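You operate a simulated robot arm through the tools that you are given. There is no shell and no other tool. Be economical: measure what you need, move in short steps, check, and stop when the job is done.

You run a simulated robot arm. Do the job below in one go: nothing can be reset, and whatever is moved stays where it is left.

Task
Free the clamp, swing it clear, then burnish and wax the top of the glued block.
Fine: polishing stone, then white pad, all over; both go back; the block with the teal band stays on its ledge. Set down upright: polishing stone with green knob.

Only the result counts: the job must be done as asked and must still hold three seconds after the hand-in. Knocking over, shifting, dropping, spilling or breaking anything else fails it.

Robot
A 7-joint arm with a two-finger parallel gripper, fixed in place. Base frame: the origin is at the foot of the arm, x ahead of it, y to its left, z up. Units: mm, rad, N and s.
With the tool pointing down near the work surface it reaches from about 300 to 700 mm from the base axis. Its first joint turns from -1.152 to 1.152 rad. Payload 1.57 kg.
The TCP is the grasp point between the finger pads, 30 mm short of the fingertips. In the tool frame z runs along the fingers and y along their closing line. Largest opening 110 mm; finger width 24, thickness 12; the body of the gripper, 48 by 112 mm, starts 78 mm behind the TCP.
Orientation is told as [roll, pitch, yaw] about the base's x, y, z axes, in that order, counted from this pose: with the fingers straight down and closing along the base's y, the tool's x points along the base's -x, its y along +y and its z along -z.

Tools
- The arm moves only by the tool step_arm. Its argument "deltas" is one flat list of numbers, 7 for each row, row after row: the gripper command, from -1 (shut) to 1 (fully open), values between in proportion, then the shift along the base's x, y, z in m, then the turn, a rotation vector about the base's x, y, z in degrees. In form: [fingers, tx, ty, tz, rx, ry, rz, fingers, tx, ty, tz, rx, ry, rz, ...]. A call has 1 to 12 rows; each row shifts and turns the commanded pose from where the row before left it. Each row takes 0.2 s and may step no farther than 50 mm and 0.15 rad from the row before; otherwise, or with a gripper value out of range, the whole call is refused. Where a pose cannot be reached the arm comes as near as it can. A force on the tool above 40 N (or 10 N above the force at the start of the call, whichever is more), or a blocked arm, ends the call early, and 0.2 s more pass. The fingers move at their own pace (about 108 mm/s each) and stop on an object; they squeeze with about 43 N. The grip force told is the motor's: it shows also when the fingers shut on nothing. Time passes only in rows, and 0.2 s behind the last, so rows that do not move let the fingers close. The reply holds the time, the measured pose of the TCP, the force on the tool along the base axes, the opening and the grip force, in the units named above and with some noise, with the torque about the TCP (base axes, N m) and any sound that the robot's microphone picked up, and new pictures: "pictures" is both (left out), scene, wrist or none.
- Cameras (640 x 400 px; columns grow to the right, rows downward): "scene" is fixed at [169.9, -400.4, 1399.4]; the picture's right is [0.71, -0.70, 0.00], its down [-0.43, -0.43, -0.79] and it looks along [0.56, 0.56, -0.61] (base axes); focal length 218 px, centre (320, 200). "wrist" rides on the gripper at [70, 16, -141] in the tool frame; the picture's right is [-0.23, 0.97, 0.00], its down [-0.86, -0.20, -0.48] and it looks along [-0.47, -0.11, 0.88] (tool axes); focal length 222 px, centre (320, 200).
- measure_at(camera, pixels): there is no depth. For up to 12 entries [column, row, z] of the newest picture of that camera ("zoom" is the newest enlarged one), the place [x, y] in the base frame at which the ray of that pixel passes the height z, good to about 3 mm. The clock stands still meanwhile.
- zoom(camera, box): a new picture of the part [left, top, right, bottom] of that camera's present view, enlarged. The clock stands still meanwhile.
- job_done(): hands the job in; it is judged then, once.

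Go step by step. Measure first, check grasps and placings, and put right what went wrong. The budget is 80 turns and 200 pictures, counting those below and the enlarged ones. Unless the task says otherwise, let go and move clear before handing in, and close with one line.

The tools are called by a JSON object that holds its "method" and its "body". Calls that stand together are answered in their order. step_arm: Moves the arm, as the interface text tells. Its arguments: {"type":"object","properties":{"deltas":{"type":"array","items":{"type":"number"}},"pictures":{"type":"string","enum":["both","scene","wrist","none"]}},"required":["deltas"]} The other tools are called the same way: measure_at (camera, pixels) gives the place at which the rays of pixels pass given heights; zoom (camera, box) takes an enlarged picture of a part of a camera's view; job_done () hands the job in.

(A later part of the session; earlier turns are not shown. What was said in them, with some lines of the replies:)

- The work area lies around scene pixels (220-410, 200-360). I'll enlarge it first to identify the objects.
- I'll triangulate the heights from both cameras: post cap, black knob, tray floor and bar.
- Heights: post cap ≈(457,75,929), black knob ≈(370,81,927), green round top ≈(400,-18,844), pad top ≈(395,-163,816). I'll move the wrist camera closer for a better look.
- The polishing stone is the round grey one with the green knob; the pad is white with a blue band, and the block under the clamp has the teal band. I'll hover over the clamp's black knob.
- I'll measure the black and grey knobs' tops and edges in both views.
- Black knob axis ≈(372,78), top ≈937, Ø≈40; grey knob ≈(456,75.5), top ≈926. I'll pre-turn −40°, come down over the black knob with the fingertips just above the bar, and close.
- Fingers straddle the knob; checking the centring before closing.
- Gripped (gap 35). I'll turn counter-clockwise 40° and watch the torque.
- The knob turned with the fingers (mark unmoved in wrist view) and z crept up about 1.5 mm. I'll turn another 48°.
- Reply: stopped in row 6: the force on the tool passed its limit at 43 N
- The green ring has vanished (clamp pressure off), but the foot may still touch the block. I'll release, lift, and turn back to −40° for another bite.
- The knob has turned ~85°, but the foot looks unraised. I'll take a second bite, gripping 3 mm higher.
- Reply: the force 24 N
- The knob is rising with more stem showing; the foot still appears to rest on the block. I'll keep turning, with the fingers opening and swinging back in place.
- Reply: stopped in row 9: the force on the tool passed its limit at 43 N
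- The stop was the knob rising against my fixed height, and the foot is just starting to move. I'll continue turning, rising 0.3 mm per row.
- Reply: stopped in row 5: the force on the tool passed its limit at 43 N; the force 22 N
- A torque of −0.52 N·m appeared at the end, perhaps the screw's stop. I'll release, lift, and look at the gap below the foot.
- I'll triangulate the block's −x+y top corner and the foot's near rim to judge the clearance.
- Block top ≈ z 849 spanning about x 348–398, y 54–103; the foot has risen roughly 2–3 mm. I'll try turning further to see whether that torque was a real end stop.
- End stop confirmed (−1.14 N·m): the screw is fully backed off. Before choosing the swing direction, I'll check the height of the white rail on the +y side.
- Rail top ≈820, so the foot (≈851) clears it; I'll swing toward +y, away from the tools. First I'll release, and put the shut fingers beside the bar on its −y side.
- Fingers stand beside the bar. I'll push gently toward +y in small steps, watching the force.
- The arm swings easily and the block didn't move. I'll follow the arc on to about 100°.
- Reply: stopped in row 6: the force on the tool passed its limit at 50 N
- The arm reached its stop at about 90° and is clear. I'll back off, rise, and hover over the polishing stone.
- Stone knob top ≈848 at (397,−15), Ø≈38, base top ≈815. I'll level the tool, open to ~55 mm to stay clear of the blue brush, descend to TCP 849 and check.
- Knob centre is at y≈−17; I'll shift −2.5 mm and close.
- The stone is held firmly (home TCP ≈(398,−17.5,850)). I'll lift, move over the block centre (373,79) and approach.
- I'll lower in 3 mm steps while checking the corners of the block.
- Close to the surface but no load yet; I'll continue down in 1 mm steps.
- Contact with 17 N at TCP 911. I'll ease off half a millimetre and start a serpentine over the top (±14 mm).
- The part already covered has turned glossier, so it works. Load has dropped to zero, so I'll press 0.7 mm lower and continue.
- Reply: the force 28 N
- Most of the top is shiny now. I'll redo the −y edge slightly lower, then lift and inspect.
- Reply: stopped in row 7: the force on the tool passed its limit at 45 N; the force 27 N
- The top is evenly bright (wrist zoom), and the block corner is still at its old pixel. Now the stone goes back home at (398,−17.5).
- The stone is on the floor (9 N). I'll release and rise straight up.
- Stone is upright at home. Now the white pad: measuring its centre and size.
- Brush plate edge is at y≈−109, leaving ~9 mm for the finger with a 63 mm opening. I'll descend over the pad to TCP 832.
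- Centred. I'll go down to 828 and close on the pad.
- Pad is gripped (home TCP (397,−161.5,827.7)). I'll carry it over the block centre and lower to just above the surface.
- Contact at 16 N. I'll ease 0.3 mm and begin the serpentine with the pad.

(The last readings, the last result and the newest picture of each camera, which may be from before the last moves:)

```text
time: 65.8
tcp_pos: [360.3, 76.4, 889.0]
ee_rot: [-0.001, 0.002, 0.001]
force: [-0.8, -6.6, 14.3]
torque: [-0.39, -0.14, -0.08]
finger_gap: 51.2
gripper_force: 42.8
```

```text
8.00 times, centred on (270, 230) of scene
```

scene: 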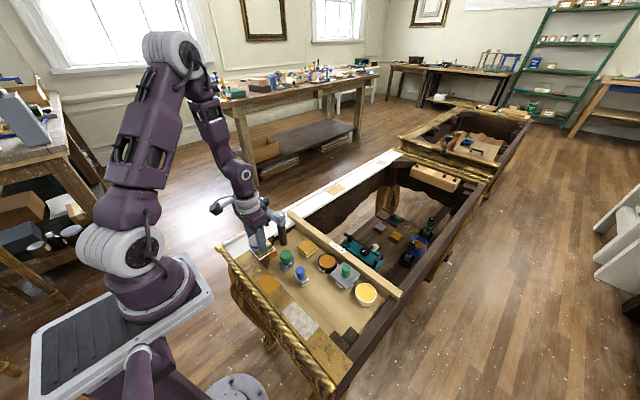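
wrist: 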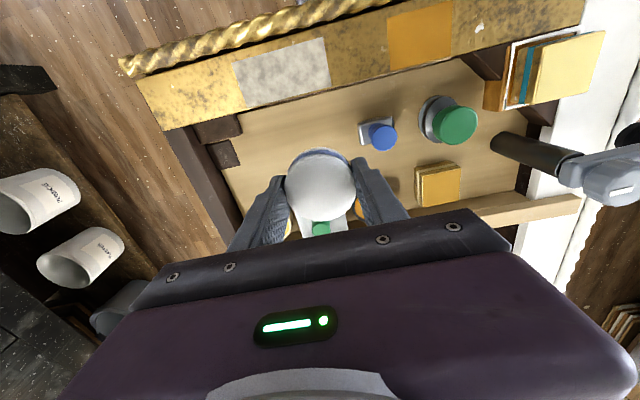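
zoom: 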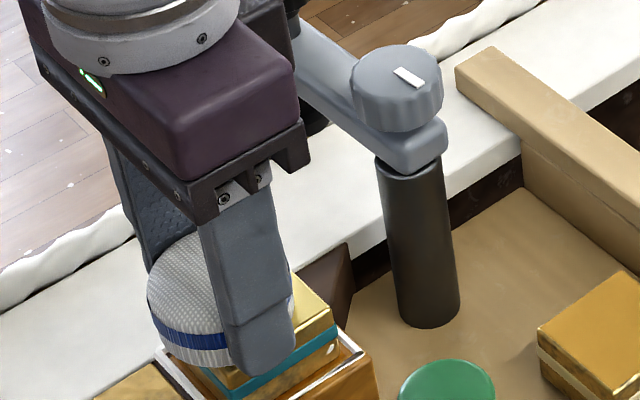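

Pad is in contact at about 14 N; there seems to be a colour difference on the far part. I'll finish the serpentine.

{"method": "step_arm", "body": {"deltas": [-1, 0.007, 0, 0, 0, 0, 0, -1, 0.007, 0, 0, 0, 0, 0, -1, 0.007, 0, 0, 0, 0, 0, -1, 0.007, 0, 0, 0, 0, 0, -1, 0, 0.007, 0, 0, 0, 0, -1, -0.007, 0, 0, 0, 0, 0, -1, -0.007, 0, 0, 0, 0, 0, -1, -0.007, 0, 0, 0, 0, 0, -1, -0.007, 0, 0, 0, 0, 0, -1, 0, 0.008, 0, 0, 0, 0], "pictures": "none"}}

{"method": "step_arm", "body": {"deltas": [-1, 0.007, 0, 0, 0, 0, 0, -1, 0.007, 0, 0, 0, 0, 0, -1, 0.007, 0, 0, 0, 0, 0, -1, 0.007, 0, 0, 0, 0, 0, -1, 0, -0.009, 0, 0, 0, 0, -1, 0, -0.009, 0, 0, 0, 0, -1, 0, -0.01, 0, 0, 0, 0], "pictures": "none"}}

{"method": "step_arm", "body": {"deltas": [-1, 0, 0, 0.02, 0, 0, 0, -1, 0, -0.01, 0.03, 0, 0, 0, -1, 0, -0.04, 0.02, 0, 0, 0, -1, 0, -0.04, 0, 0, 0, 0, -1, 0, 0, 0, 0, 0, 0], "pictures": "both"}}

{"method": "zoom", "body": {"camera": "scene", "box": [235, 225, 283, 255]}}

{"method": "zoom", "body": {"camera": "wrist", "box": [345, 70, 455, 160]}}

```text
time: 68.0
tcp_pos: [361.1, 92.7, 889.0]
ee_rot: [0.0, -0.001, 0.0]
force: [-0.2, -5.4, 11.7]
torque: [-0.5, -0.13, -0.08]
finger_gap: 51.6
gripper_force: 43.1
```

```text
time: 69.0
tcp_pos: [383.1, 94.4, 888.4]
ee_rot: [0.002, 0.005, 0.001]
force: [-4.7, -1.8, 23.0]
torque: [-0.27, 0.4, -0.06]
finger_gap: 51.2
gripper_force: 42.7
stopped in row 4: the force on the tool passed its limit at 42 N (the readings are from after the stop); the commanded pose is now the measured one
```

```text
time: 70.2
tcp_pos: [385.3, 2.3, 957.6]
ee_rot: [0.003, 0.004, 0.001]
force: [-0.6, -0.3, -0.9]
torque: [0.03, 0.0, 0.0]
finger_gap: 51.2
gripper_force: 43.2
```

scene: 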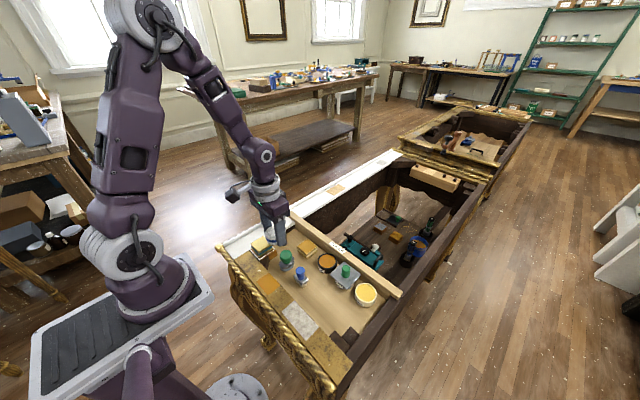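
wrist: 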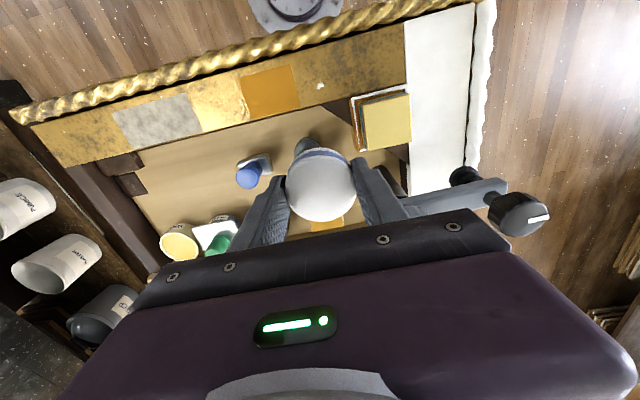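

```text
13.33 times, centred on (259, 240) of scene
```

zoom: 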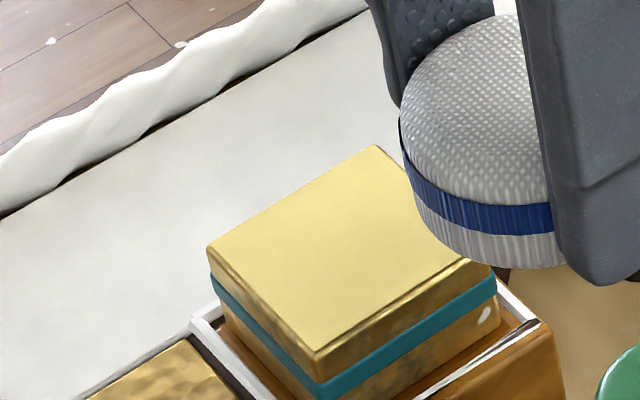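

```text
4.44 times, centred on (400, 115) of wrist
```

zoom: 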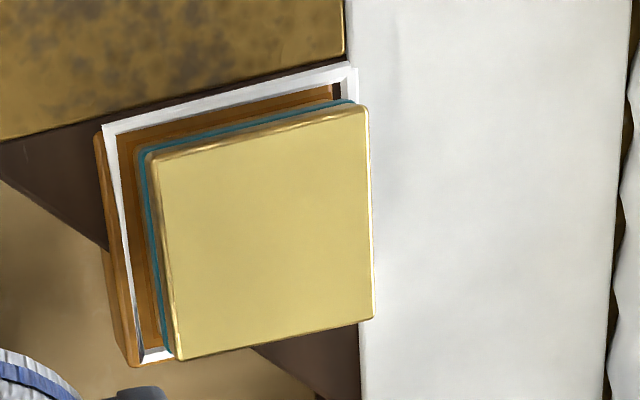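

The top looks unchanged from before the pad, so the pad is probably dry and needs wax from the tin. I'll look closely at the WAX tin and compare sizes.

{"method": "zoom", "body": {"camera": "scene", "box": [330, 260, 410, 310]}}

{"method": "measure_at", "body": {"camera": "scene", "pixels": [[355, 293, 818], [376.5, 293, 818], [365.8, 284, 818], [365.8, 304, 818], [357, 293, 815], [374.5, 293, 815], [365.8, 293, 810], [365.8, 293, 825]]}}

{"method": "zoom", "body": {"camera": "wrist", "box": [140, 210, 240, 270]}}

```text
8.00 times, centred on (370, 285) of scene
```

zoom: 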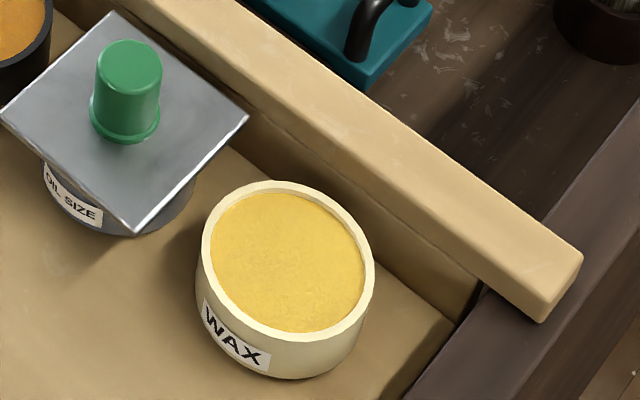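

```text
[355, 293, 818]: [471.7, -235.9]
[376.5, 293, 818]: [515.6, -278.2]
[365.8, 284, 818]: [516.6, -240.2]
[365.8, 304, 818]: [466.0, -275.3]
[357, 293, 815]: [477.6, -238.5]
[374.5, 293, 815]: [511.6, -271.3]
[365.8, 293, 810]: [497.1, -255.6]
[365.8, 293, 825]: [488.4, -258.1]
```

```text
6.40 times, centred on (190, 240) of wrist
```

zoom: 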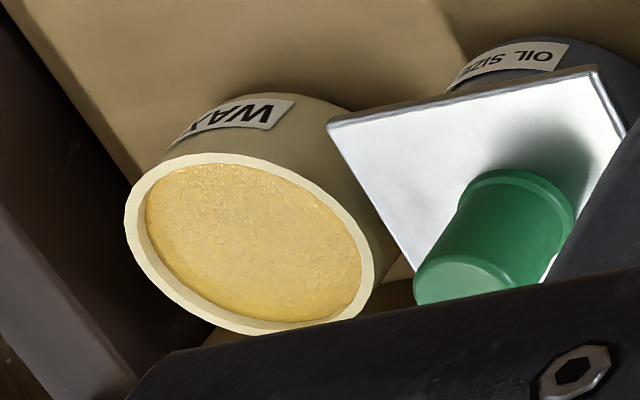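

Inner wax disc ≈55 mm versus pad 51 mm: it fits, and the tin stands open. I'll triangulate the rim and the neighbouring plate on the oil-size tin.

{"method": "measure_at", "body": {"camera": "scene", "pixels": [[366, 292.75, 810], [366, 292.75, 830], [346.6, 289, 810], [346.6, 289, 830], [361, 274.75, 810], [361, 274.75, 830], [346, 269.5, 850]]}}

{"method": "measure_at", "body": {"camera": "wrist", "pixels": [[179, 246.7, 810], [179, 246.7, 830], [191.6, 227.2, 810], [191.6, 227.2, 830]]}}

```text
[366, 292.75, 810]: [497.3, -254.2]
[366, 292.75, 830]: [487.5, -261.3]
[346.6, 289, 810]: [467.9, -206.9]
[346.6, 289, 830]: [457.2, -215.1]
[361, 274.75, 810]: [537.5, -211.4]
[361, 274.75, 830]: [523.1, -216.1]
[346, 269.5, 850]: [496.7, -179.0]
```

```text
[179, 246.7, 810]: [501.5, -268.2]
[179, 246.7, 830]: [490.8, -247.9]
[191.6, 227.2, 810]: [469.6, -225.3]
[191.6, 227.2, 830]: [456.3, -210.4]
```

Rim centre ≈(494,−258,820); plate edge at y≈−214, z≈826, so the finger passes with ~6 mm to spare. I'll hover the pad just above the wax.

{"method": "step_arm", "body": {"deltas": [-1, 0.0155, -0.0372, 0, 0, 0, 0, -1, 0.0155, -0.0372, 0, 0, 0, 0, -1, 0.0155, -0.0372, 0, 0, 0, 0, -1, 0.0155, -0.0372, 0, 0, 0, 0, -1, 0.0155, -0.0372, 0, 0, 0, 0, -1, 0.0155, -0.0372, 0, 0, 0, 0, -1, 0.0155, -0.0372, 0, 0, 0, 0, -1, 0, 0, -0.04, 0, 0, 0, -1, 0, 0, -0.035, 0, 0, 0, -1, 0, 0, 0, 0, 0, 0], "pictures": "both"}}

{"method": "zoom", "body": {"camera": "scene", "box": [330, 260, 410, 310]}}

{"method": "zoom", "body": {"camera": "wrist", "box": [230, 100, 410, 220]}}

```text
time: 72.4
tcp_pos: [490.6, -254.0, 885.0]
ee_rot: [0.002, 0.004, 0.001]
force: [0.0, -0.5, 0.1]
torque: [0.0, 0.01, 0.01]
finger_gap: 51.3
gripper_force: 42.9
```

scene: 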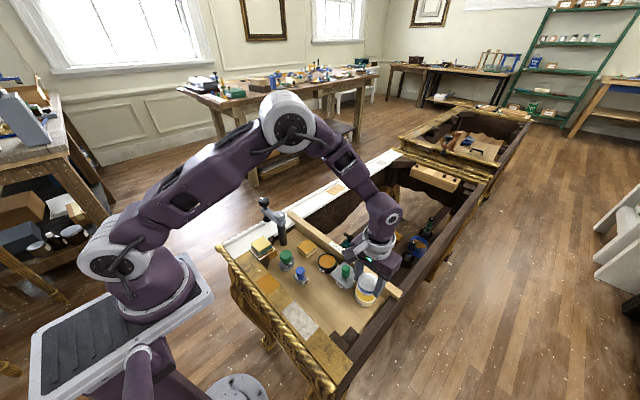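
wrist: 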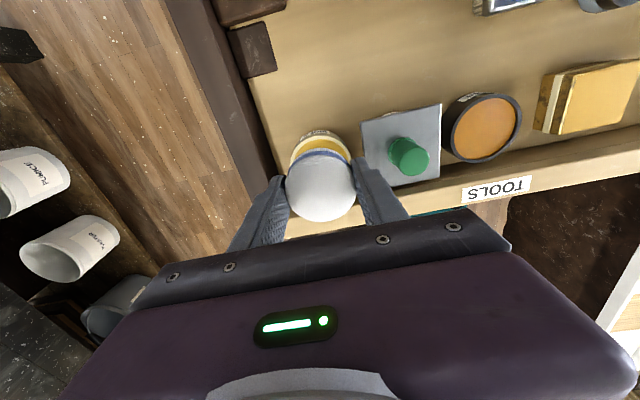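

```text
8.00 times, centred on (370, 285) of scene
```

zoom: 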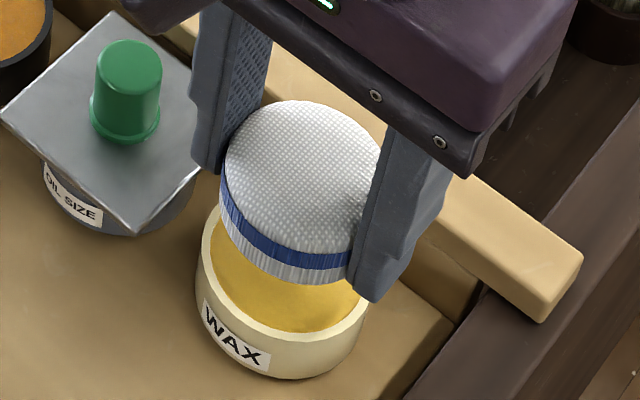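

```text
3.33 times, centred on (320, 160) of wrist
```

zoom: 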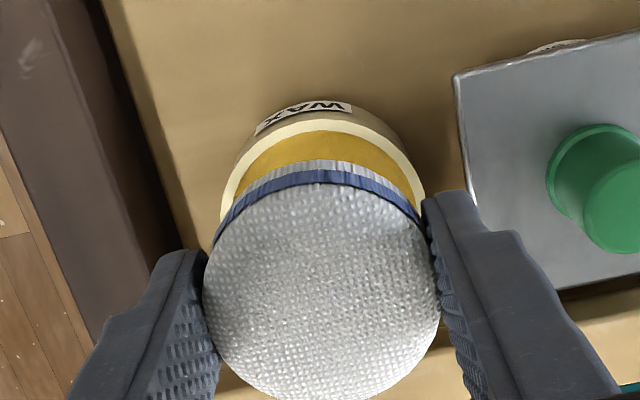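

{"method": "measure_at", "body": {"camera": "wrist", "pixels": [[290.3, 162, 820], [352, 160, 820], [319, 135.8, 820], [319.5, 139, 819], [322, 147.8, 844], [322, 155, 852], [288, 174, 844], [353, 170, 844]]}}

{"method": "measure_at", "body": {"camera": "scene", "pixels": [[357.5, 287, 844], [376, 293.5, 844], [365, 294.8, 844], [366, 292.75, 820], [367.6, 283.5, 873], [367.6, 283.5, 877]]}}

```text
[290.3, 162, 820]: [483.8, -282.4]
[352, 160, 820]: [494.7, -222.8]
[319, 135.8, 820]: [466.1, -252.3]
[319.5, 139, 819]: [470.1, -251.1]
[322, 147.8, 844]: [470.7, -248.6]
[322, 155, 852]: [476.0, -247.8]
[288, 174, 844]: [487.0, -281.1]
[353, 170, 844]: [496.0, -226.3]
```

```text
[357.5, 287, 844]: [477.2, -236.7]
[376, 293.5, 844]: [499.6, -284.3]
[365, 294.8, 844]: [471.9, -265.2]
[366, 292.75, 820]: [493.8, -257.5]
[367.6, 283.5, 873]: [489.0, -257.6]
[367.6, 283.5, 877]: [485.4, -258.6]
```

The pad seems ~4 mm short in x. I'll shift +4 mm, lower to just above the rim and compare there.

{"method": "step_arm", "body": {"deltas": [-1, 0.004, 0, -0.006, 0, 0, 0, -1, 0, 0, -0.006, 0, 0, 0, -1, 0, 0, -0.006, 0, 0, 0, -1, 0, 0, 0, 0, 0, 0], "pictures": "both"}}

{"method": "zoom", "body": {"camera": "scene", "box": [342, 272, 390, 302]}}

{"method": "zoom", "body": {"camera": "wrist", "box": [260, 110, 380, 190]}}

```text
time: 73.4
tcp_pos: [494.9, -255.9, 865.6]
ee_rot: [0.002, 0.005, 0.001]
force: [0.9, 0.2, 0.1]
torque: [-0.01, 0.02, 0.01]
finger_gap: 51.2
gripper_force: 42.4
```

scene: 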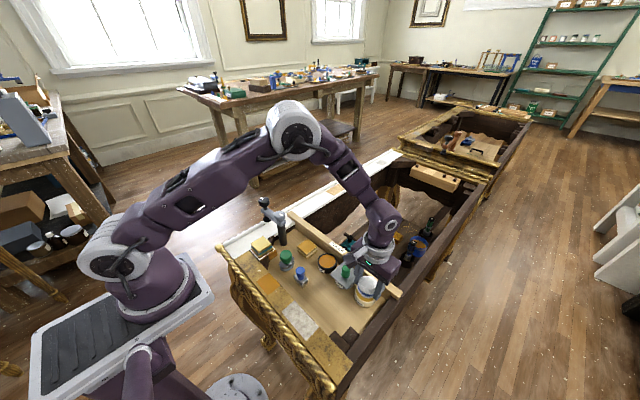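
wrist: 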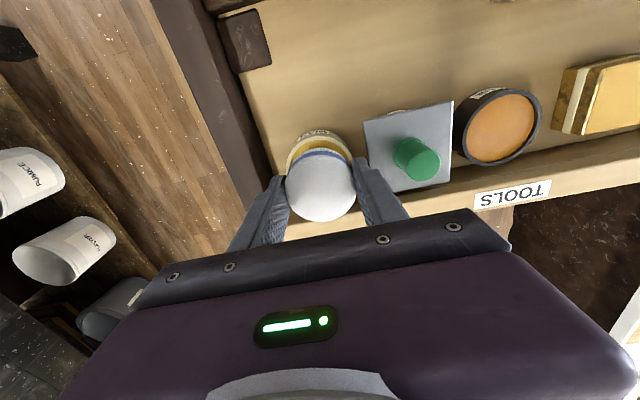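

```text
13.33 times, centred on (366, 287) of scene
```

zoom: 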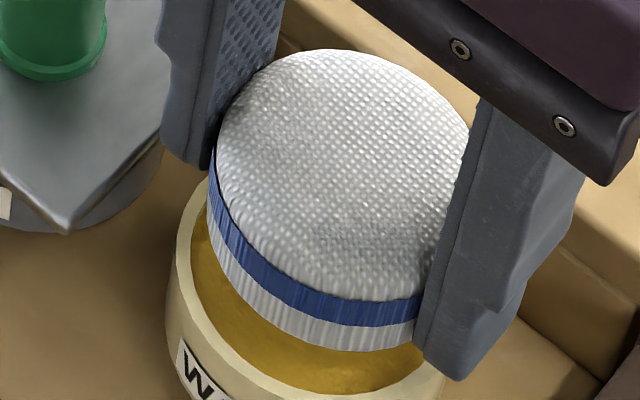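

```text
5.00 times, centred on (320, 150) of wrist
```

zoom: 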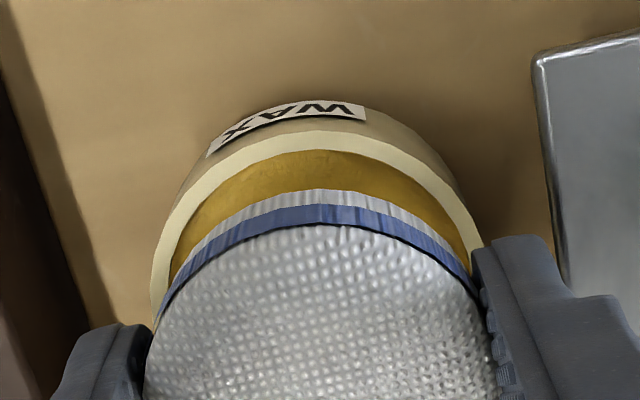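

I'll sample rim and pad-edge points for circle fits.

{"method": "measure_at", "body": {"camera": "wrist", "pixels": [[294.6, 162, 819], [306, 148, 819], [325, 140, 819], [344, 147, 819], [353, 158.6, 819], [296.6, 162, 825], [308, 153, 825], [325, 148, 825], [344, 153.5, 825], [352, 160, 825]]}}

{"method": "zoom", "body": {"camera": "scene", "box": [346, 280, 386, 305]}}

```text
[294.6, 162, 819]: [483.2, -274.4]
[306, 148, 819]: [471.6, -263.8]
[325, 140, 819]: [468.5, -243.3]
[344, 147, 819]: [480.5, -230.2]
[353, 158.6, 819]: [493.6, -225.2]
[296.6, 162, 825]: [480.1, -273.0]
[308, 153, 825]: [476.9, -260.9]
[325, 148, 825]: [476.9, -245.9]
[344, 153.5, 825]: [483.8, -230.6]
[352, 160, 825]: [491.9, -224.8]
```

```text
16.00 times, centred on (366, 292) of scene
```

zoom: 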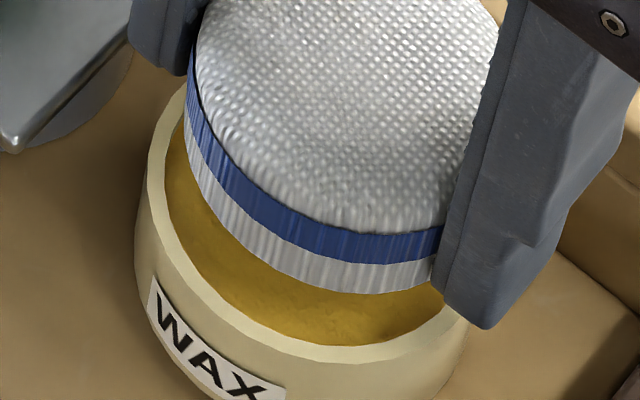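

Both views now agree that the pad sits about (+5, +1) mm off the tin's centre. I'll correct by (−4.8, −1) and re-check.

{"method": "step_arm", "body": {"deltas": [-1, -0.0048, -0.001, -0.001, 0, 0, 0, -1, 0, 0, 0, 0, 0, 0], "pictures": "both"}}

{"method": "zoom", "body": {"camera": "scene", "box": [346, 280, 386, 305]}}

{"method": "zoom", "body": {"camera": "wrist", "box": [260, 110, 380, 190]}}

```text
time: 74.0
tcp_pos: [491.3, -257.2, 864.9]
ee_rot: [0.003, 0.003, 0.0]
force: [0.9, -0.6, -0.2]
torque: [0.0, 0.0, 0.03]
finger_gap: 51.1
gripper_force: 42.9
```

scene: 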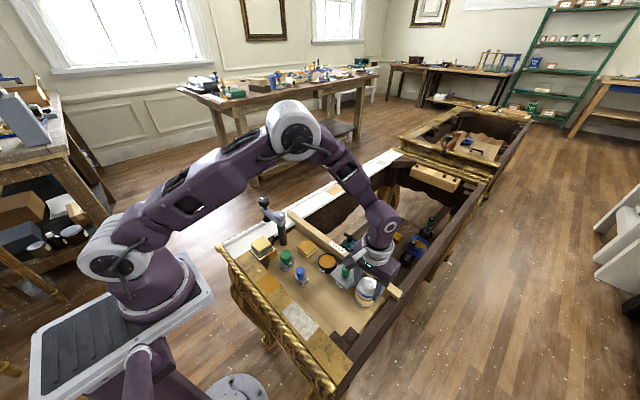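
wrist: 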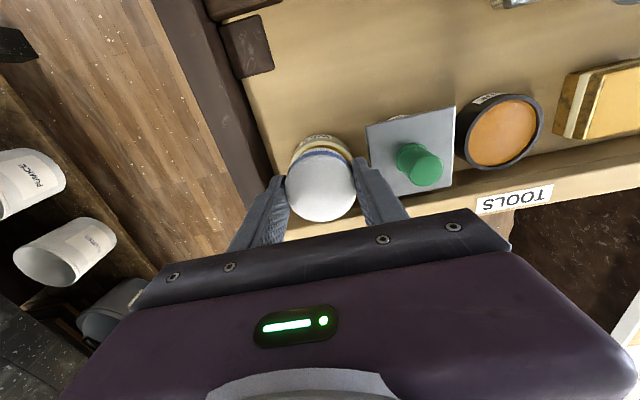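

```text
16.00 times, centred on (366, 292) of scene
```

zoom: 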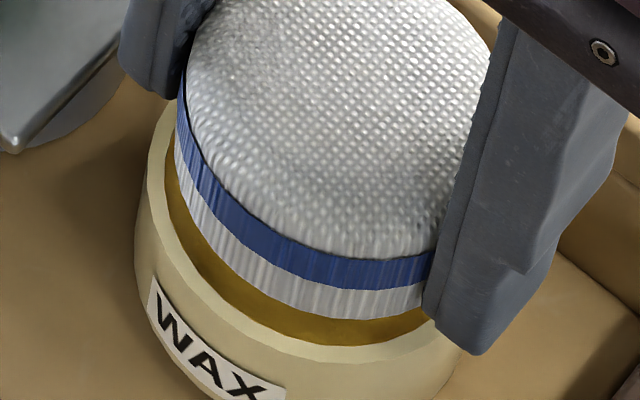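

```text
5.00 times, centred on (320, 150) of wrist
```

zoom: 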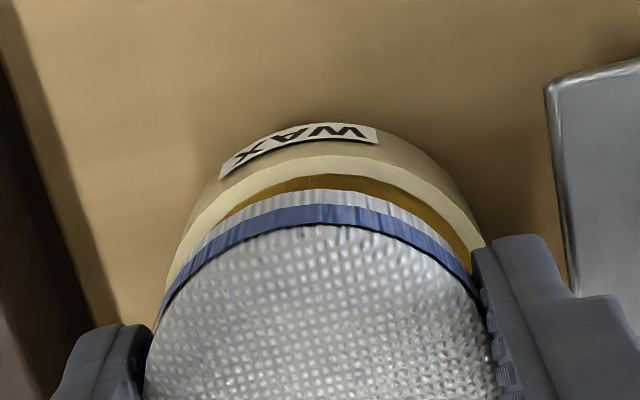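

Nearly concentric; the wrist view suggests +1 mm in y. I'll make it and descend gently, 1 mm at a time.

{"method": "step_arm", "body": {"deltas": [-1, 0, 0.001, -0.002, 0, 0, 0, -1, 0, 0, -0.002, 0, 0, 0, -1, 0, 0, -0.001, 0, 0, 0, -1, 0, 0, 0, 0, 0, 0], "pictures": "scene"}}

{"method": "zoom", "body": {"camera": "scene", "box": [346, 280, 386, 305]}}

```text
time: 75.0
tcp_pos: [490.8, -256.4, 859.3]
ee_rot: [0.0, 0.004, 0.001]
force: [0.0, 0.2, 0.1]
torque: [0.0, -0.03, -0.03]
finger_gap: 51.5
gripper_force: 42.9
```

scene: 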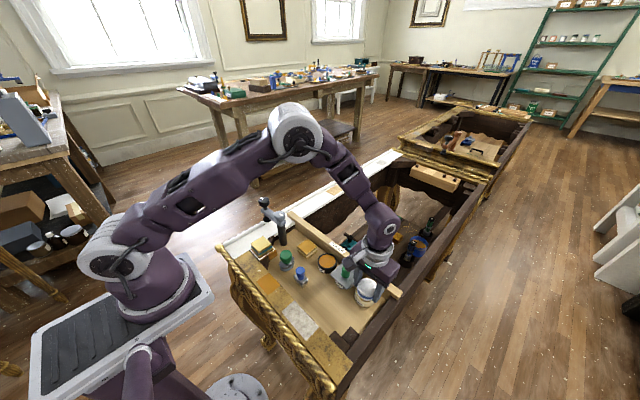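

```text
16.00 times, centred on (366, 292) of scene
```

zoom: 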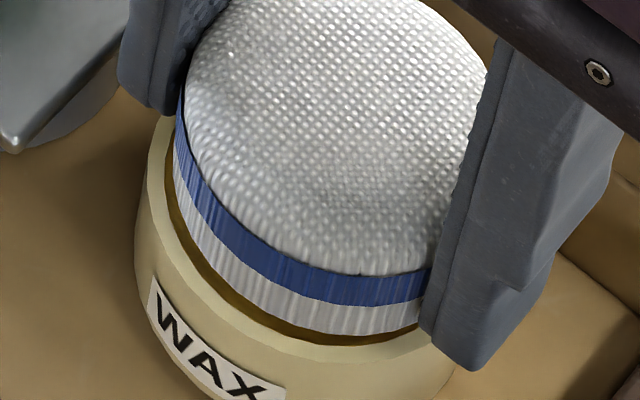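

Good alignment; continuing down in 1 mm steps until light contact.

{"method": "step_arm", "body": {"deltas": [-1, 0, 0, -0.001, 0, 0, 0, -1, 0, 0, -0.001, 0, 0, 0, -1, 0, 0, 0, 0, 0, 0], "pictures": "none"}}

```text
time: 75.8
tcp_pos: [490.7, -257.0, 855.9]
ee_rot: [0.002, 0.004, 0.001]
force: [-0.7, 0.5, -0.8]
torque: [0.0, 0.0, 0.01]
finger_gap: 51.4
gripper_force: 43.2
```

{"method": "step_arm", "body": {"deltas": [-1, 0, 0, -0.001, 0, 0, 0, -1, 0, 0, 0, 0, 0, 0], "pictures": "none"}}

{"method": "step_arm", "body": {"deltas": [-1, 0, 0, -0.001, 0, 0, 0, -1, 0, 0, 0, 0, 0, 0], "pictures": "scene"}}

{"method": "zoom", "body": {"camera": "scene", "box": [346, 280, 386, 305]}}

```text
time: 76.4
tcp_pos: [490.8, -255.9, 855.5]
ee_rot: [0.0, 0.004, 0.0]
force: [-1.2, -1.3, 7.1]
torque: [-0.08, -0.11, -0.02]
finger_gap: 51.3
gripper_force: 42.0
```

```text
time: 77.0
tcp_pos: [490.8, -256.9, 855.0]
ee_rot: [0.001, 0.0, 0.002]
force: [-2.6, 3.1, 26.7]
torque: [0.25, -0.31, 0.05]
finger_gap: 51.2
gripper_force: 43.4
```

scene: 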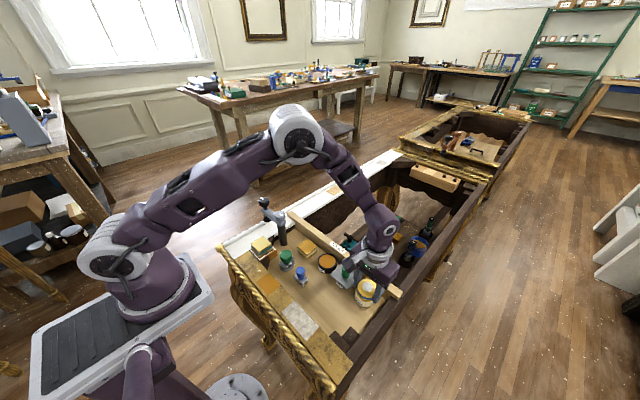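

```text
16.00 times, centred on (366, 292) of scene
```

zoom: 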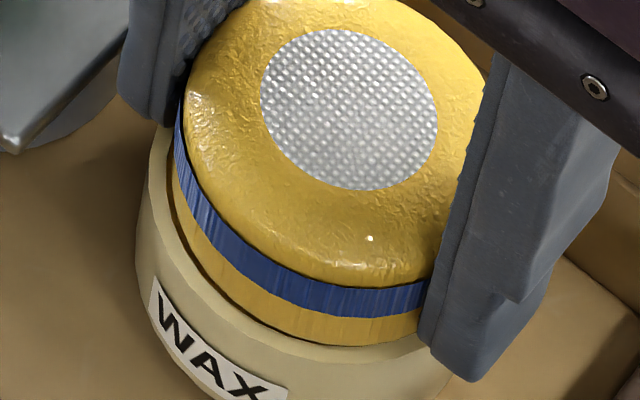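

The pad turned wax-yellow: it is loaded. I'll lift straight out and carry it back over the block.

{"method": "step_arm", "body": {"deltas": [-1, 0, 0, 0.02, 0, 0, 0, -1, 0, 0, 0.04, 0, 0, 0, -1, 0, 0, 0.045, 0, 0, 0, -1, -0.013, 0.037, 0, 0, 0, 0, -1, -0.013, 0.037, 0, 0, 0, 0, -1, -0.013, 0.037, 0, 0, 0, 0, -1, -0.013, 0.037, 0, 0, 0, 0, -1, -0.013, 0.037, 0, 0, 0, 0, -1, -0.013, 0.037, 0, 0, 0, 0, -1, -0.013, 0.037, 0, 0, 0, 0, -1, -0.013, 0.038, 0, 0, 0, 0, -1, -0.013, 0.038, 0, 0, 0, 0], "pictures": "scene"}}

{"method": "zoom", "body": {"camera": "scene", "box": [250, 235, 410, 335]}}

```text
time: 79.6
tcp_pos: [376.1, 78.4, 964.4]
ee_rot: [0.002, 0.003, -0.002]
force: [-0.7, -0.4, -0.6]
torque: [-0.01, -0.01, 0.0]
finger_gap: 51.4
gripper_force: 42.6
```

scene: 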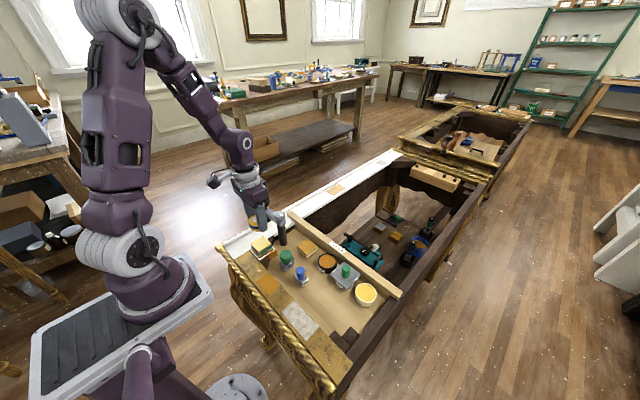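

```text
4.00 times, centred on (330, 285) of scene
```

zoom: 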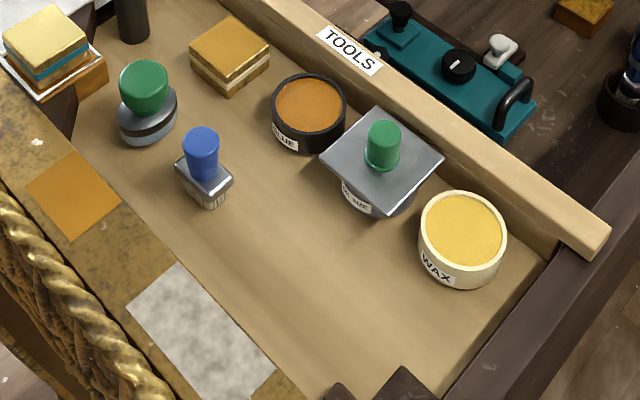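

The tin stayed put. Lowering onto the block now.

{"method": "step_arm", "body": {"deltas": [-1, -0.001, 0.0005, -0.035, 0, 0, 0, -1, 0, 0, -0.032, 0, 0, 0, -1, 0, 0, -0.004, 0, 0, 0, -1, 0, 0, -0.002, 0, 0, 0, -1, 0, 0, 0, 0, 0, 0], "pictures": "none"}}

{"method": "step_arm", "body": {"deltas": [-1, 0, 0, -0.001, 0, 0, 0, -1, 0, 0, 0, 0, 0, 0], "pictures": "none"}}

```text
time: 80.6
tcp_pos: [374.2, 79.3, 889.1]
ee_rot: [0.001, 0.0, 0.0]
force: [-1.3, -1.5, 24.1]
torque: [-0.07, 0.16, 0.01]
finger_gap: 51.4
gripper_force: 42.8
stopped in row 5: the force on the tool passed its limit at 43 N (the readings are from after the stop); the commanded pose is now the measured one
```

```text
time: 81.1
tcp_pos: [374.2, 78.7, 889.3]
ee_rot: [0.004, -0.001, 0.001]
force: [-2.3, -0.4, 23.3]
torque: [-0.04, 0.21, -0.02]
finger_gap: 51.3
gripper_force: 42.6
stopped in row 2: the force on the tool passed its limit at 41 N (the readings are from after the stop); the commanded pose is now the measured one
```

Contact is a bit higher than before. I'll ease up 0.7 mm and start the waxing serpentine.

{"method": "step_arm", "body": {"deltas": [-1, 0, 0, 0.0007, 0, 0, 0, -1, -0.007, -0.007, 0, 0, 0, 0, -1, -0.007, -0.007, 0, 0, 0, 0, -1, 0.007, 0, 0, 0, 0, 0, -1, 0.007, 0, 0, 0, 0, 0, -1, 0.007, 0, 0, 0, 0, 0, -1, 0.007, 0, 0, 0, 0, 0, -1, 0, 0.007, 0, 0, 0, 0, -1, -0.007, 0, 0, 0, 0, 0, -1, -0.007, 0, 0, 0, 0, 0, -1, -0.007, 0, 0, 0, 0, 0, -1, -0.007, 0, 0, 0, 0, 0], "pictures": "scene"}}

{"method": "zoom", "body": {"camera": "scene", "box": [230, 205, 310, 255]}}

```text
time: 83.7
tcp_pos: [361.0, 71.6, 890.5]
ee_rot: [0.005, -0.003, 0.0]
force: [9.8, -0.5, 18.0]
torque: [0.09, -0.77, -0.06]
finger_gap: 51.2
gripper_force: 43.1
```

scene: 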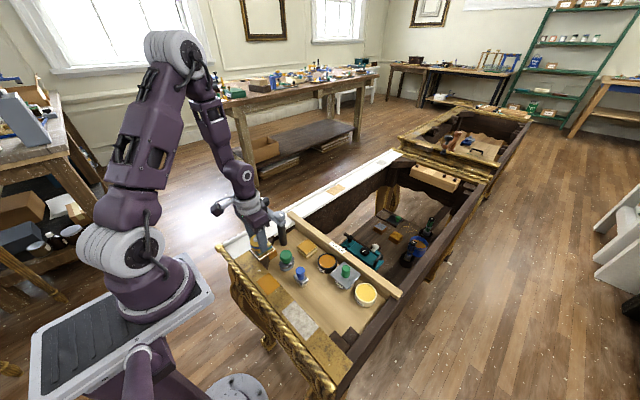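

```text
8.00 times, centred on (270, 230) of scene
```

zoom: 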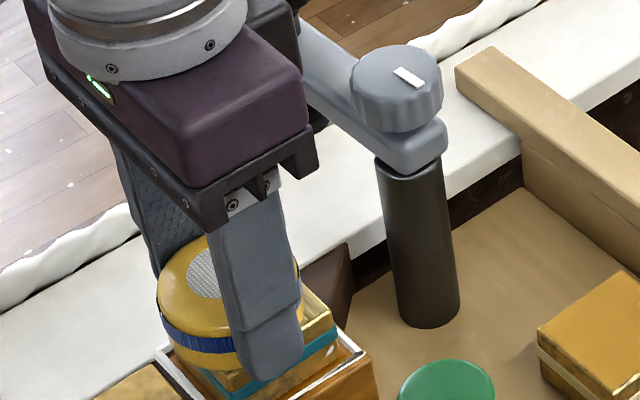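

The waxed area shows deeper amber with a paler strip left near the +x edge, so I'll continue and extend a bit wider.

{"method": "step_arm", "body": {"deltas": [-1, 0, 0.007, 0.0003, 0, 0, 0, -1, 0.007, 0, 0, 0, 0, 0, -1, 0.008, 0, 0, 0, 0, 0, -1, 0.008, 0, 0, 0, 0, 0, -1, 0.008, 0, 0, 0, 0, 0, -1, 0, 0.007, 0, 0, 0, 0, -1, -0.008, 0, 0, 0, 0, 0, -1, -0.008, 0, 0, 0, 0, 0, -1, -0.008, 0, 0, 0, 0, 0, -1, -0.008, 0, 0, 0, 0, 0, -1, 0, 0.008, 0.0003, 0, 0, 0], "pictures": "none"}}

{"method": "step_arm", "body": {"deltas": [-1, 0.008, 0, 0, 0, 0, 0, -1, 0.008, 0, 0, 0, 0, 0, -1, 0.008, 0, 0, 0, 0, 0, -1, 0.008, 0, 0, 0, 0, 0, -1, 0, -0.008, 0, 0, 0, 0, -1, 0, -0.008, 0, 0, 0, 0, -1, 0, -0.008, 0, 0, 0, 0, -1, 0, -0.008, 0, 0, 0, 0], "pictures": "scene"}}

{"method": "zoom", "body": {"camera": "scene", "box": [230, 205, 310, 255]}}

```text
time: 86.1
tcp_pos: [359.2, 94.6, 890.4]
ee_rot: [0.003, -0.001, 0.001]
force: [-0.6, -1.5, 2.1]
torque: [-0.09, -0.06, -0.01]
finger_gap: 51.3
gripper_force: 42.4
```

```text
time: 87.9
tcp_pos: [390.8, 61.4, 889.3]
ee_rot: [0.003, 0.0, 0.001]
force: [0.2, 0.2, 0.5]
torque: [0.01, -0.01, 0.0]
finger_gap: 51.2
gripper_force: 43.4
```

scene: 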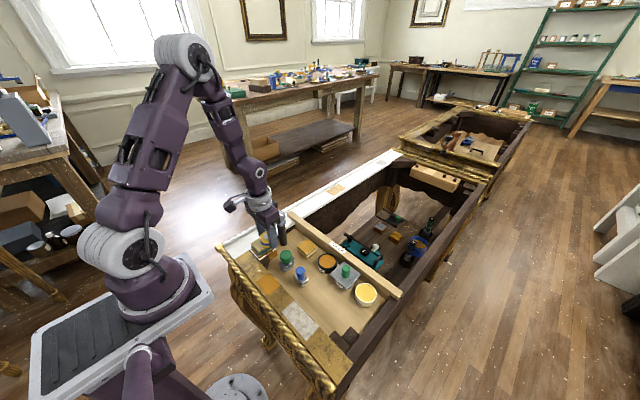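

```text
8.00 times, centred on (270, 230) of scene
```

zoom: 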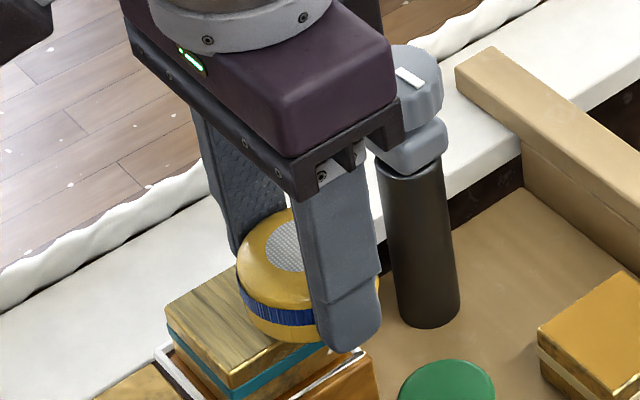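

The top's appearance changed to a streaky sheen. I'll lift and inspect closely.

{"method": "step_arm", "body": {"deltas": [-1, 0, 0, 0.02, 0, 0, 0, -1, 0, -0.01, 0.03, 0, 0, 0, -1, 0, -0.04, 0.02, 0, 0, 0, -1, 0, -0.04, 0, 0, 0, 0, -1, 0, 0, 0, 0, 0, 0], "pictures": "both"}}

{"method": "zoom", "body": {"camera": "scene", "box": [245, 228, 277, 248]}}

{"method": "zoom", "body": {"camera": "wrist", "box": [345, 70, 455, 160]}}

```text
time: 89.1
tcp_pos: [391.7, -25.9, 960.5]
ee_rot: [0.003, 0.001, 0.003]
force: [0.0, 0.3, -0.7]
torque: [-0.01, 0.01, 0.01]
finger_gap: 51.2
gripper_force: 42.9
```

scene: 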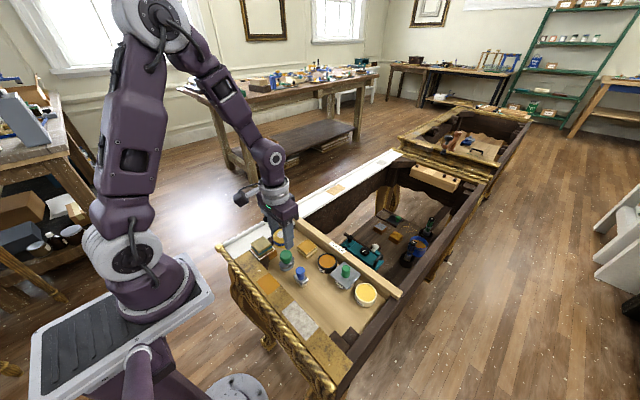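
wrist: 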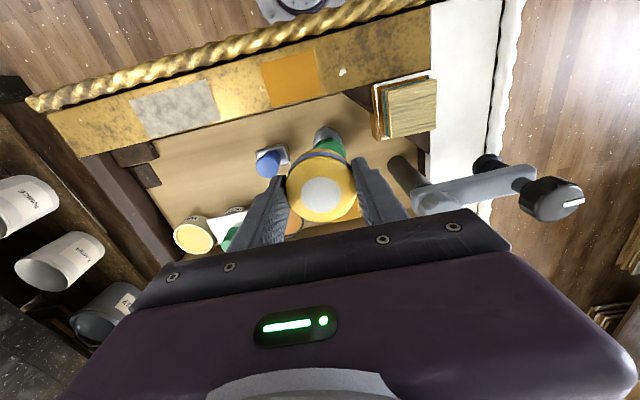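

```text
16.00 times, centred on (261, 238) of scene
```

zoom: 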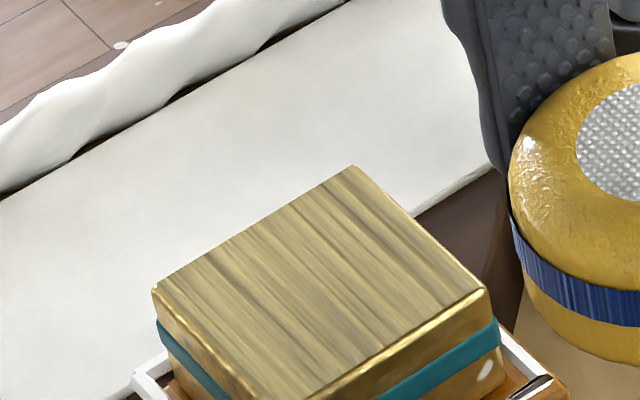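

```text
4.44 times, centred on (400, 115) of wrist
```

zoom: 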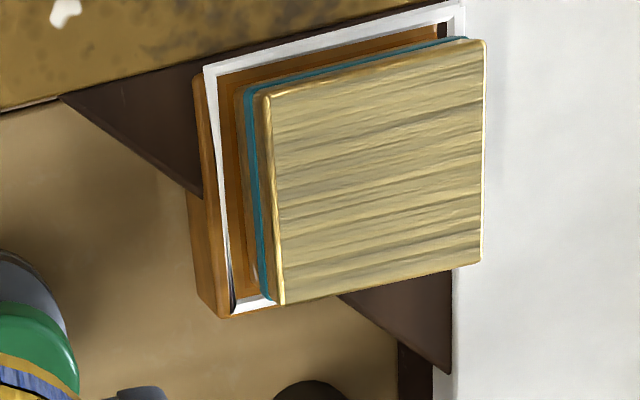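

The wax film with streaky sheen covers the whole top, edges included. Now the pad goes back home at (397,−161.5).

{"method": "step_arm", "body": {"deltas": [-1, 0.001, -0.034, 0, 0, 0, 0, -1, 0.001, -0.034, 0, 0, 0, 0, -1, 0.001, -0.034, 0, 0, 0, 0, -1, 0.001, -0.034, -0.02, 0, 0, 0, -1, 0, 0, -0.03, 0, 0, 0, -1, 0, 0, -0.03, 0, 0, 0, -1, 0, 0, -0.03, 0, 0, 0, -1, 0, 0, -0.01, 0, 0, 0, -1, 0, 0, 0, 0, 0, 0], "pictures": "both"}}

{"method": "zoom", "body": {"camera": "scene", "box": [280, 265, 360, 315]}}

```text
time: 91.1
tcp_pos: [395.6, -164.0, 839.9]
ee_rot: [0.003, 0.0, 0.001]
force: [0.2, 0.5, -0.1]
torque: [-0.01, 0.02, -0.03]
finger_gap: 50.9
gripper_force: 42.8
```

scene: 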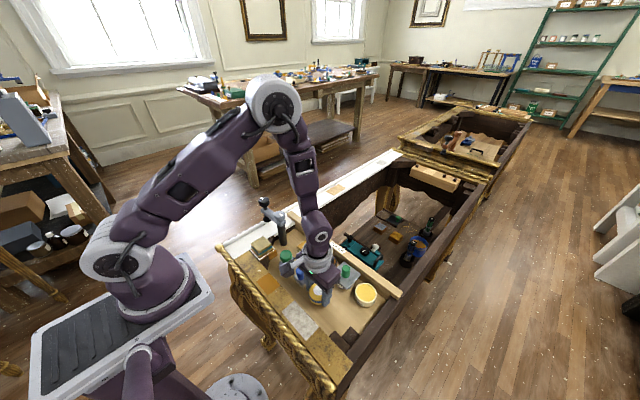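
wrist: 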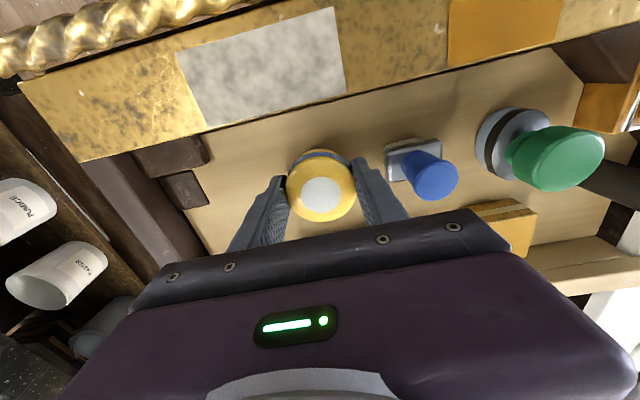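

```text
8.00 times, centred on (320, 290) of scene
```

zoom: 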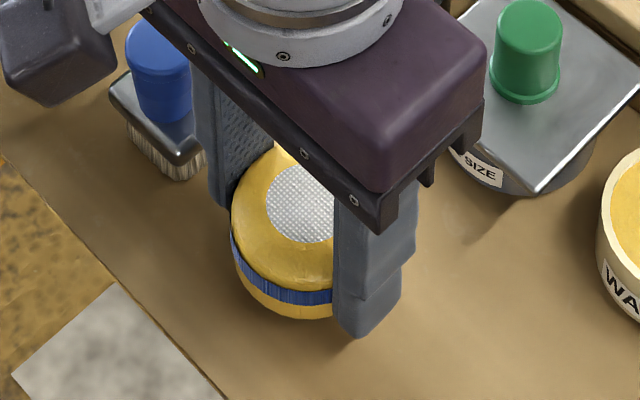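

I'll correct about (+1.5, +1.5) and lower onto the floor.

{"method": "step_arm", "body": {"deltas": [-1, 0.0015, 0.0015, -0.006, 0, 0, 0, -1, 0, 0, -0.002, 0, 0, 0, -1, 0, 0, -0.001, 0, 0, 0, -1, 0, 0, -0.001, 0, 0, 0, -1, 0, 0, 0, 0, 0, 0], "pictures": "none"}}

```text
time: 92.3
tcp_pos: [398.3, -161.2, 828.8]
ee_rot: [0.003, -0.001, 0.001]
force: [0.2, 0.4, 0.7]
torque: [0.03, -0.06, 0.02]
finger_gap: 51.6
gripper_force: 42.9
```

{"method": "step_arm", "body": {"deltas": [-1, 0, 0, -0.001, 0, 0, 0, -1, 0, 0, 0, 0, 0, 0], "pictures": "none"}}

```text
time: 92.9
tcp_pos: [397.0, -162.8, 829.6]
ee_rot: [0.004, -0.002, 0.001]
force: [1.4, 2.8, 11.3]
torque: [0.11, -0.35, 0.06]
finger_gap: 51.2
gripper_force: 43.6
```

The pad is on the floor (11 N). I'll open slightly, rise straight up and clear.

{"method": "step_arm", "body": {"deltas": [0.13, 0, 0, 0, 0, 0, 0, 0.13, 0, 0, 0, 0, 0, 0, 0.13, 0, 0, 0.02, 0, 0, 0, 0.13, 0, 0, 0.04, 0, 0, 0, 0.13, 0, 0, 0.045, 0, 0, 0, 0.13, 0, 0, 0.045, 0, 0, 0, 0.13, -0.03, 0, 0.035, 0, 0, 0, 0.13, -0.04, -0.01, 0.025, 0, 0, 0], "pictures": "both"}}

{"method": "zoom", "body": {"camera": "scene", "box": [240, 200, 400, 320]}}

{"method": "zoom", "body": {"camera": "wrist", "box": [200, 60, 520, 230]}}

```text
time: 94.7
tcp_pos: [325.8, -168.8, 1040.6]
ee_rot: [0.002, -0.001, 0.002]
force: [-0.9, 0.4, 0.4]
torque: [0.02, 0.01, 0.02]
finger_gap: 62.0
gripper_force: 0.0
```

scene: 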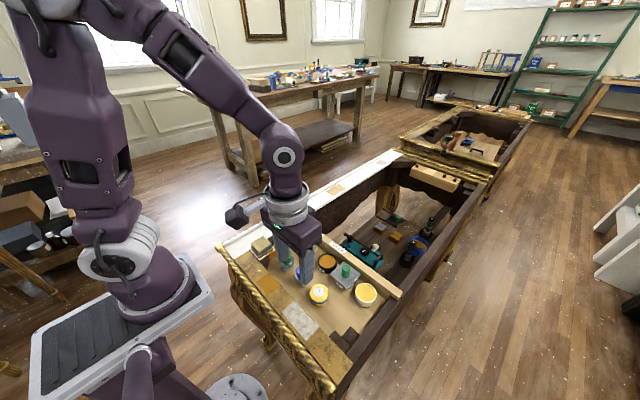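
wrist: 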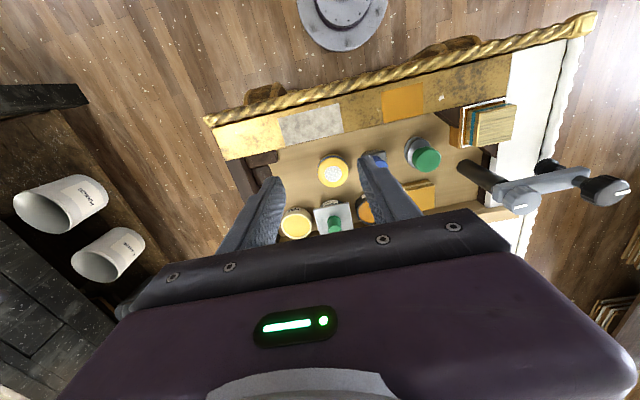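

```text
3.33 times, centred on (320, 260) of scene
```

zoom: 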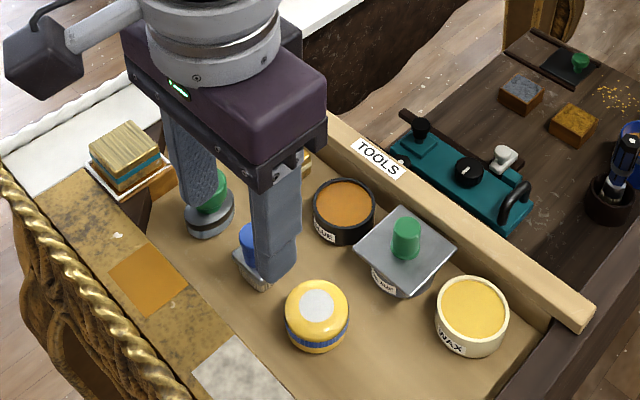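

```text
2.00 times, centred on (360, 145) of wrist
```

zoom: 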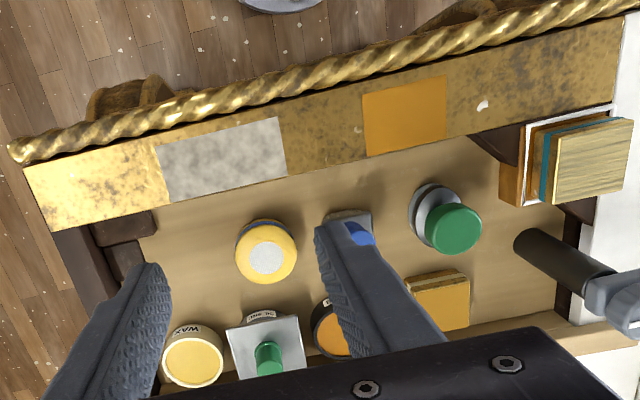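

Pad and stone stand at their homes. One last close look at the waxed top for missed patches.

{"method": "zoom", "body": {"camera": "wrist", "box": [455, 95, 527, 150]}}

{"method": "zoom", "body": {"camera": "scene", "box": [245, 230, 277, 250]}}

```text
7.27 times, centred on (491, 122) of wrist
```

zoom: 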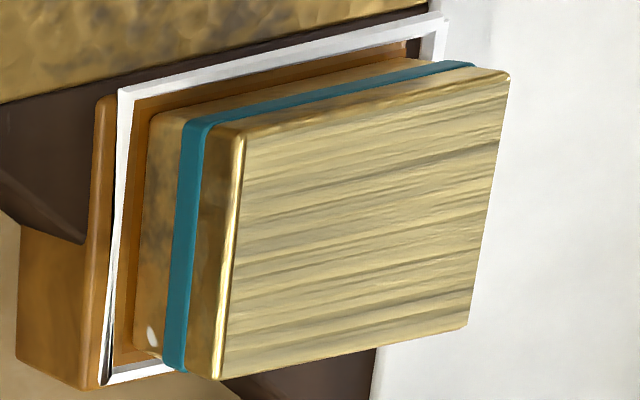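

```text
16.00 times, centred on (261, 240) of scene
```

zoom: 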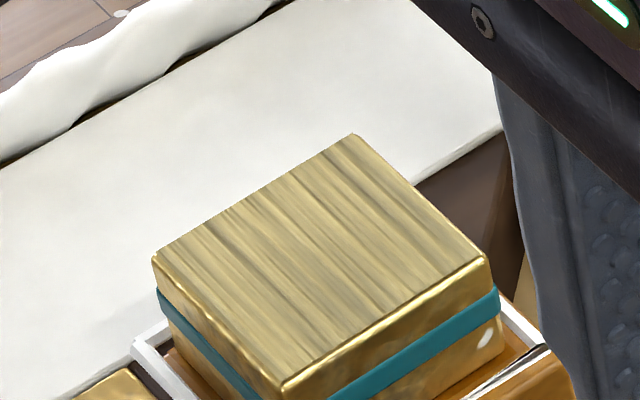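

The wax film covers the whole top evenly, the block and its ledge are unmoved, the clamp is swung clear, and both tools are back and upright. Handing in.

{"method": "job_done", "body": {}}

```text
The job is handed in.
```

I freed the clamp and swung it clear. I then burnished the whole top of the teal-banded block with the polishing stone and waxed it with the white pad. The pad had no visible effect dry, so I loaded it from the WAX tin. The waxed top looks streaky but even. Both tools are back and upright, and the block is still on its ledge.
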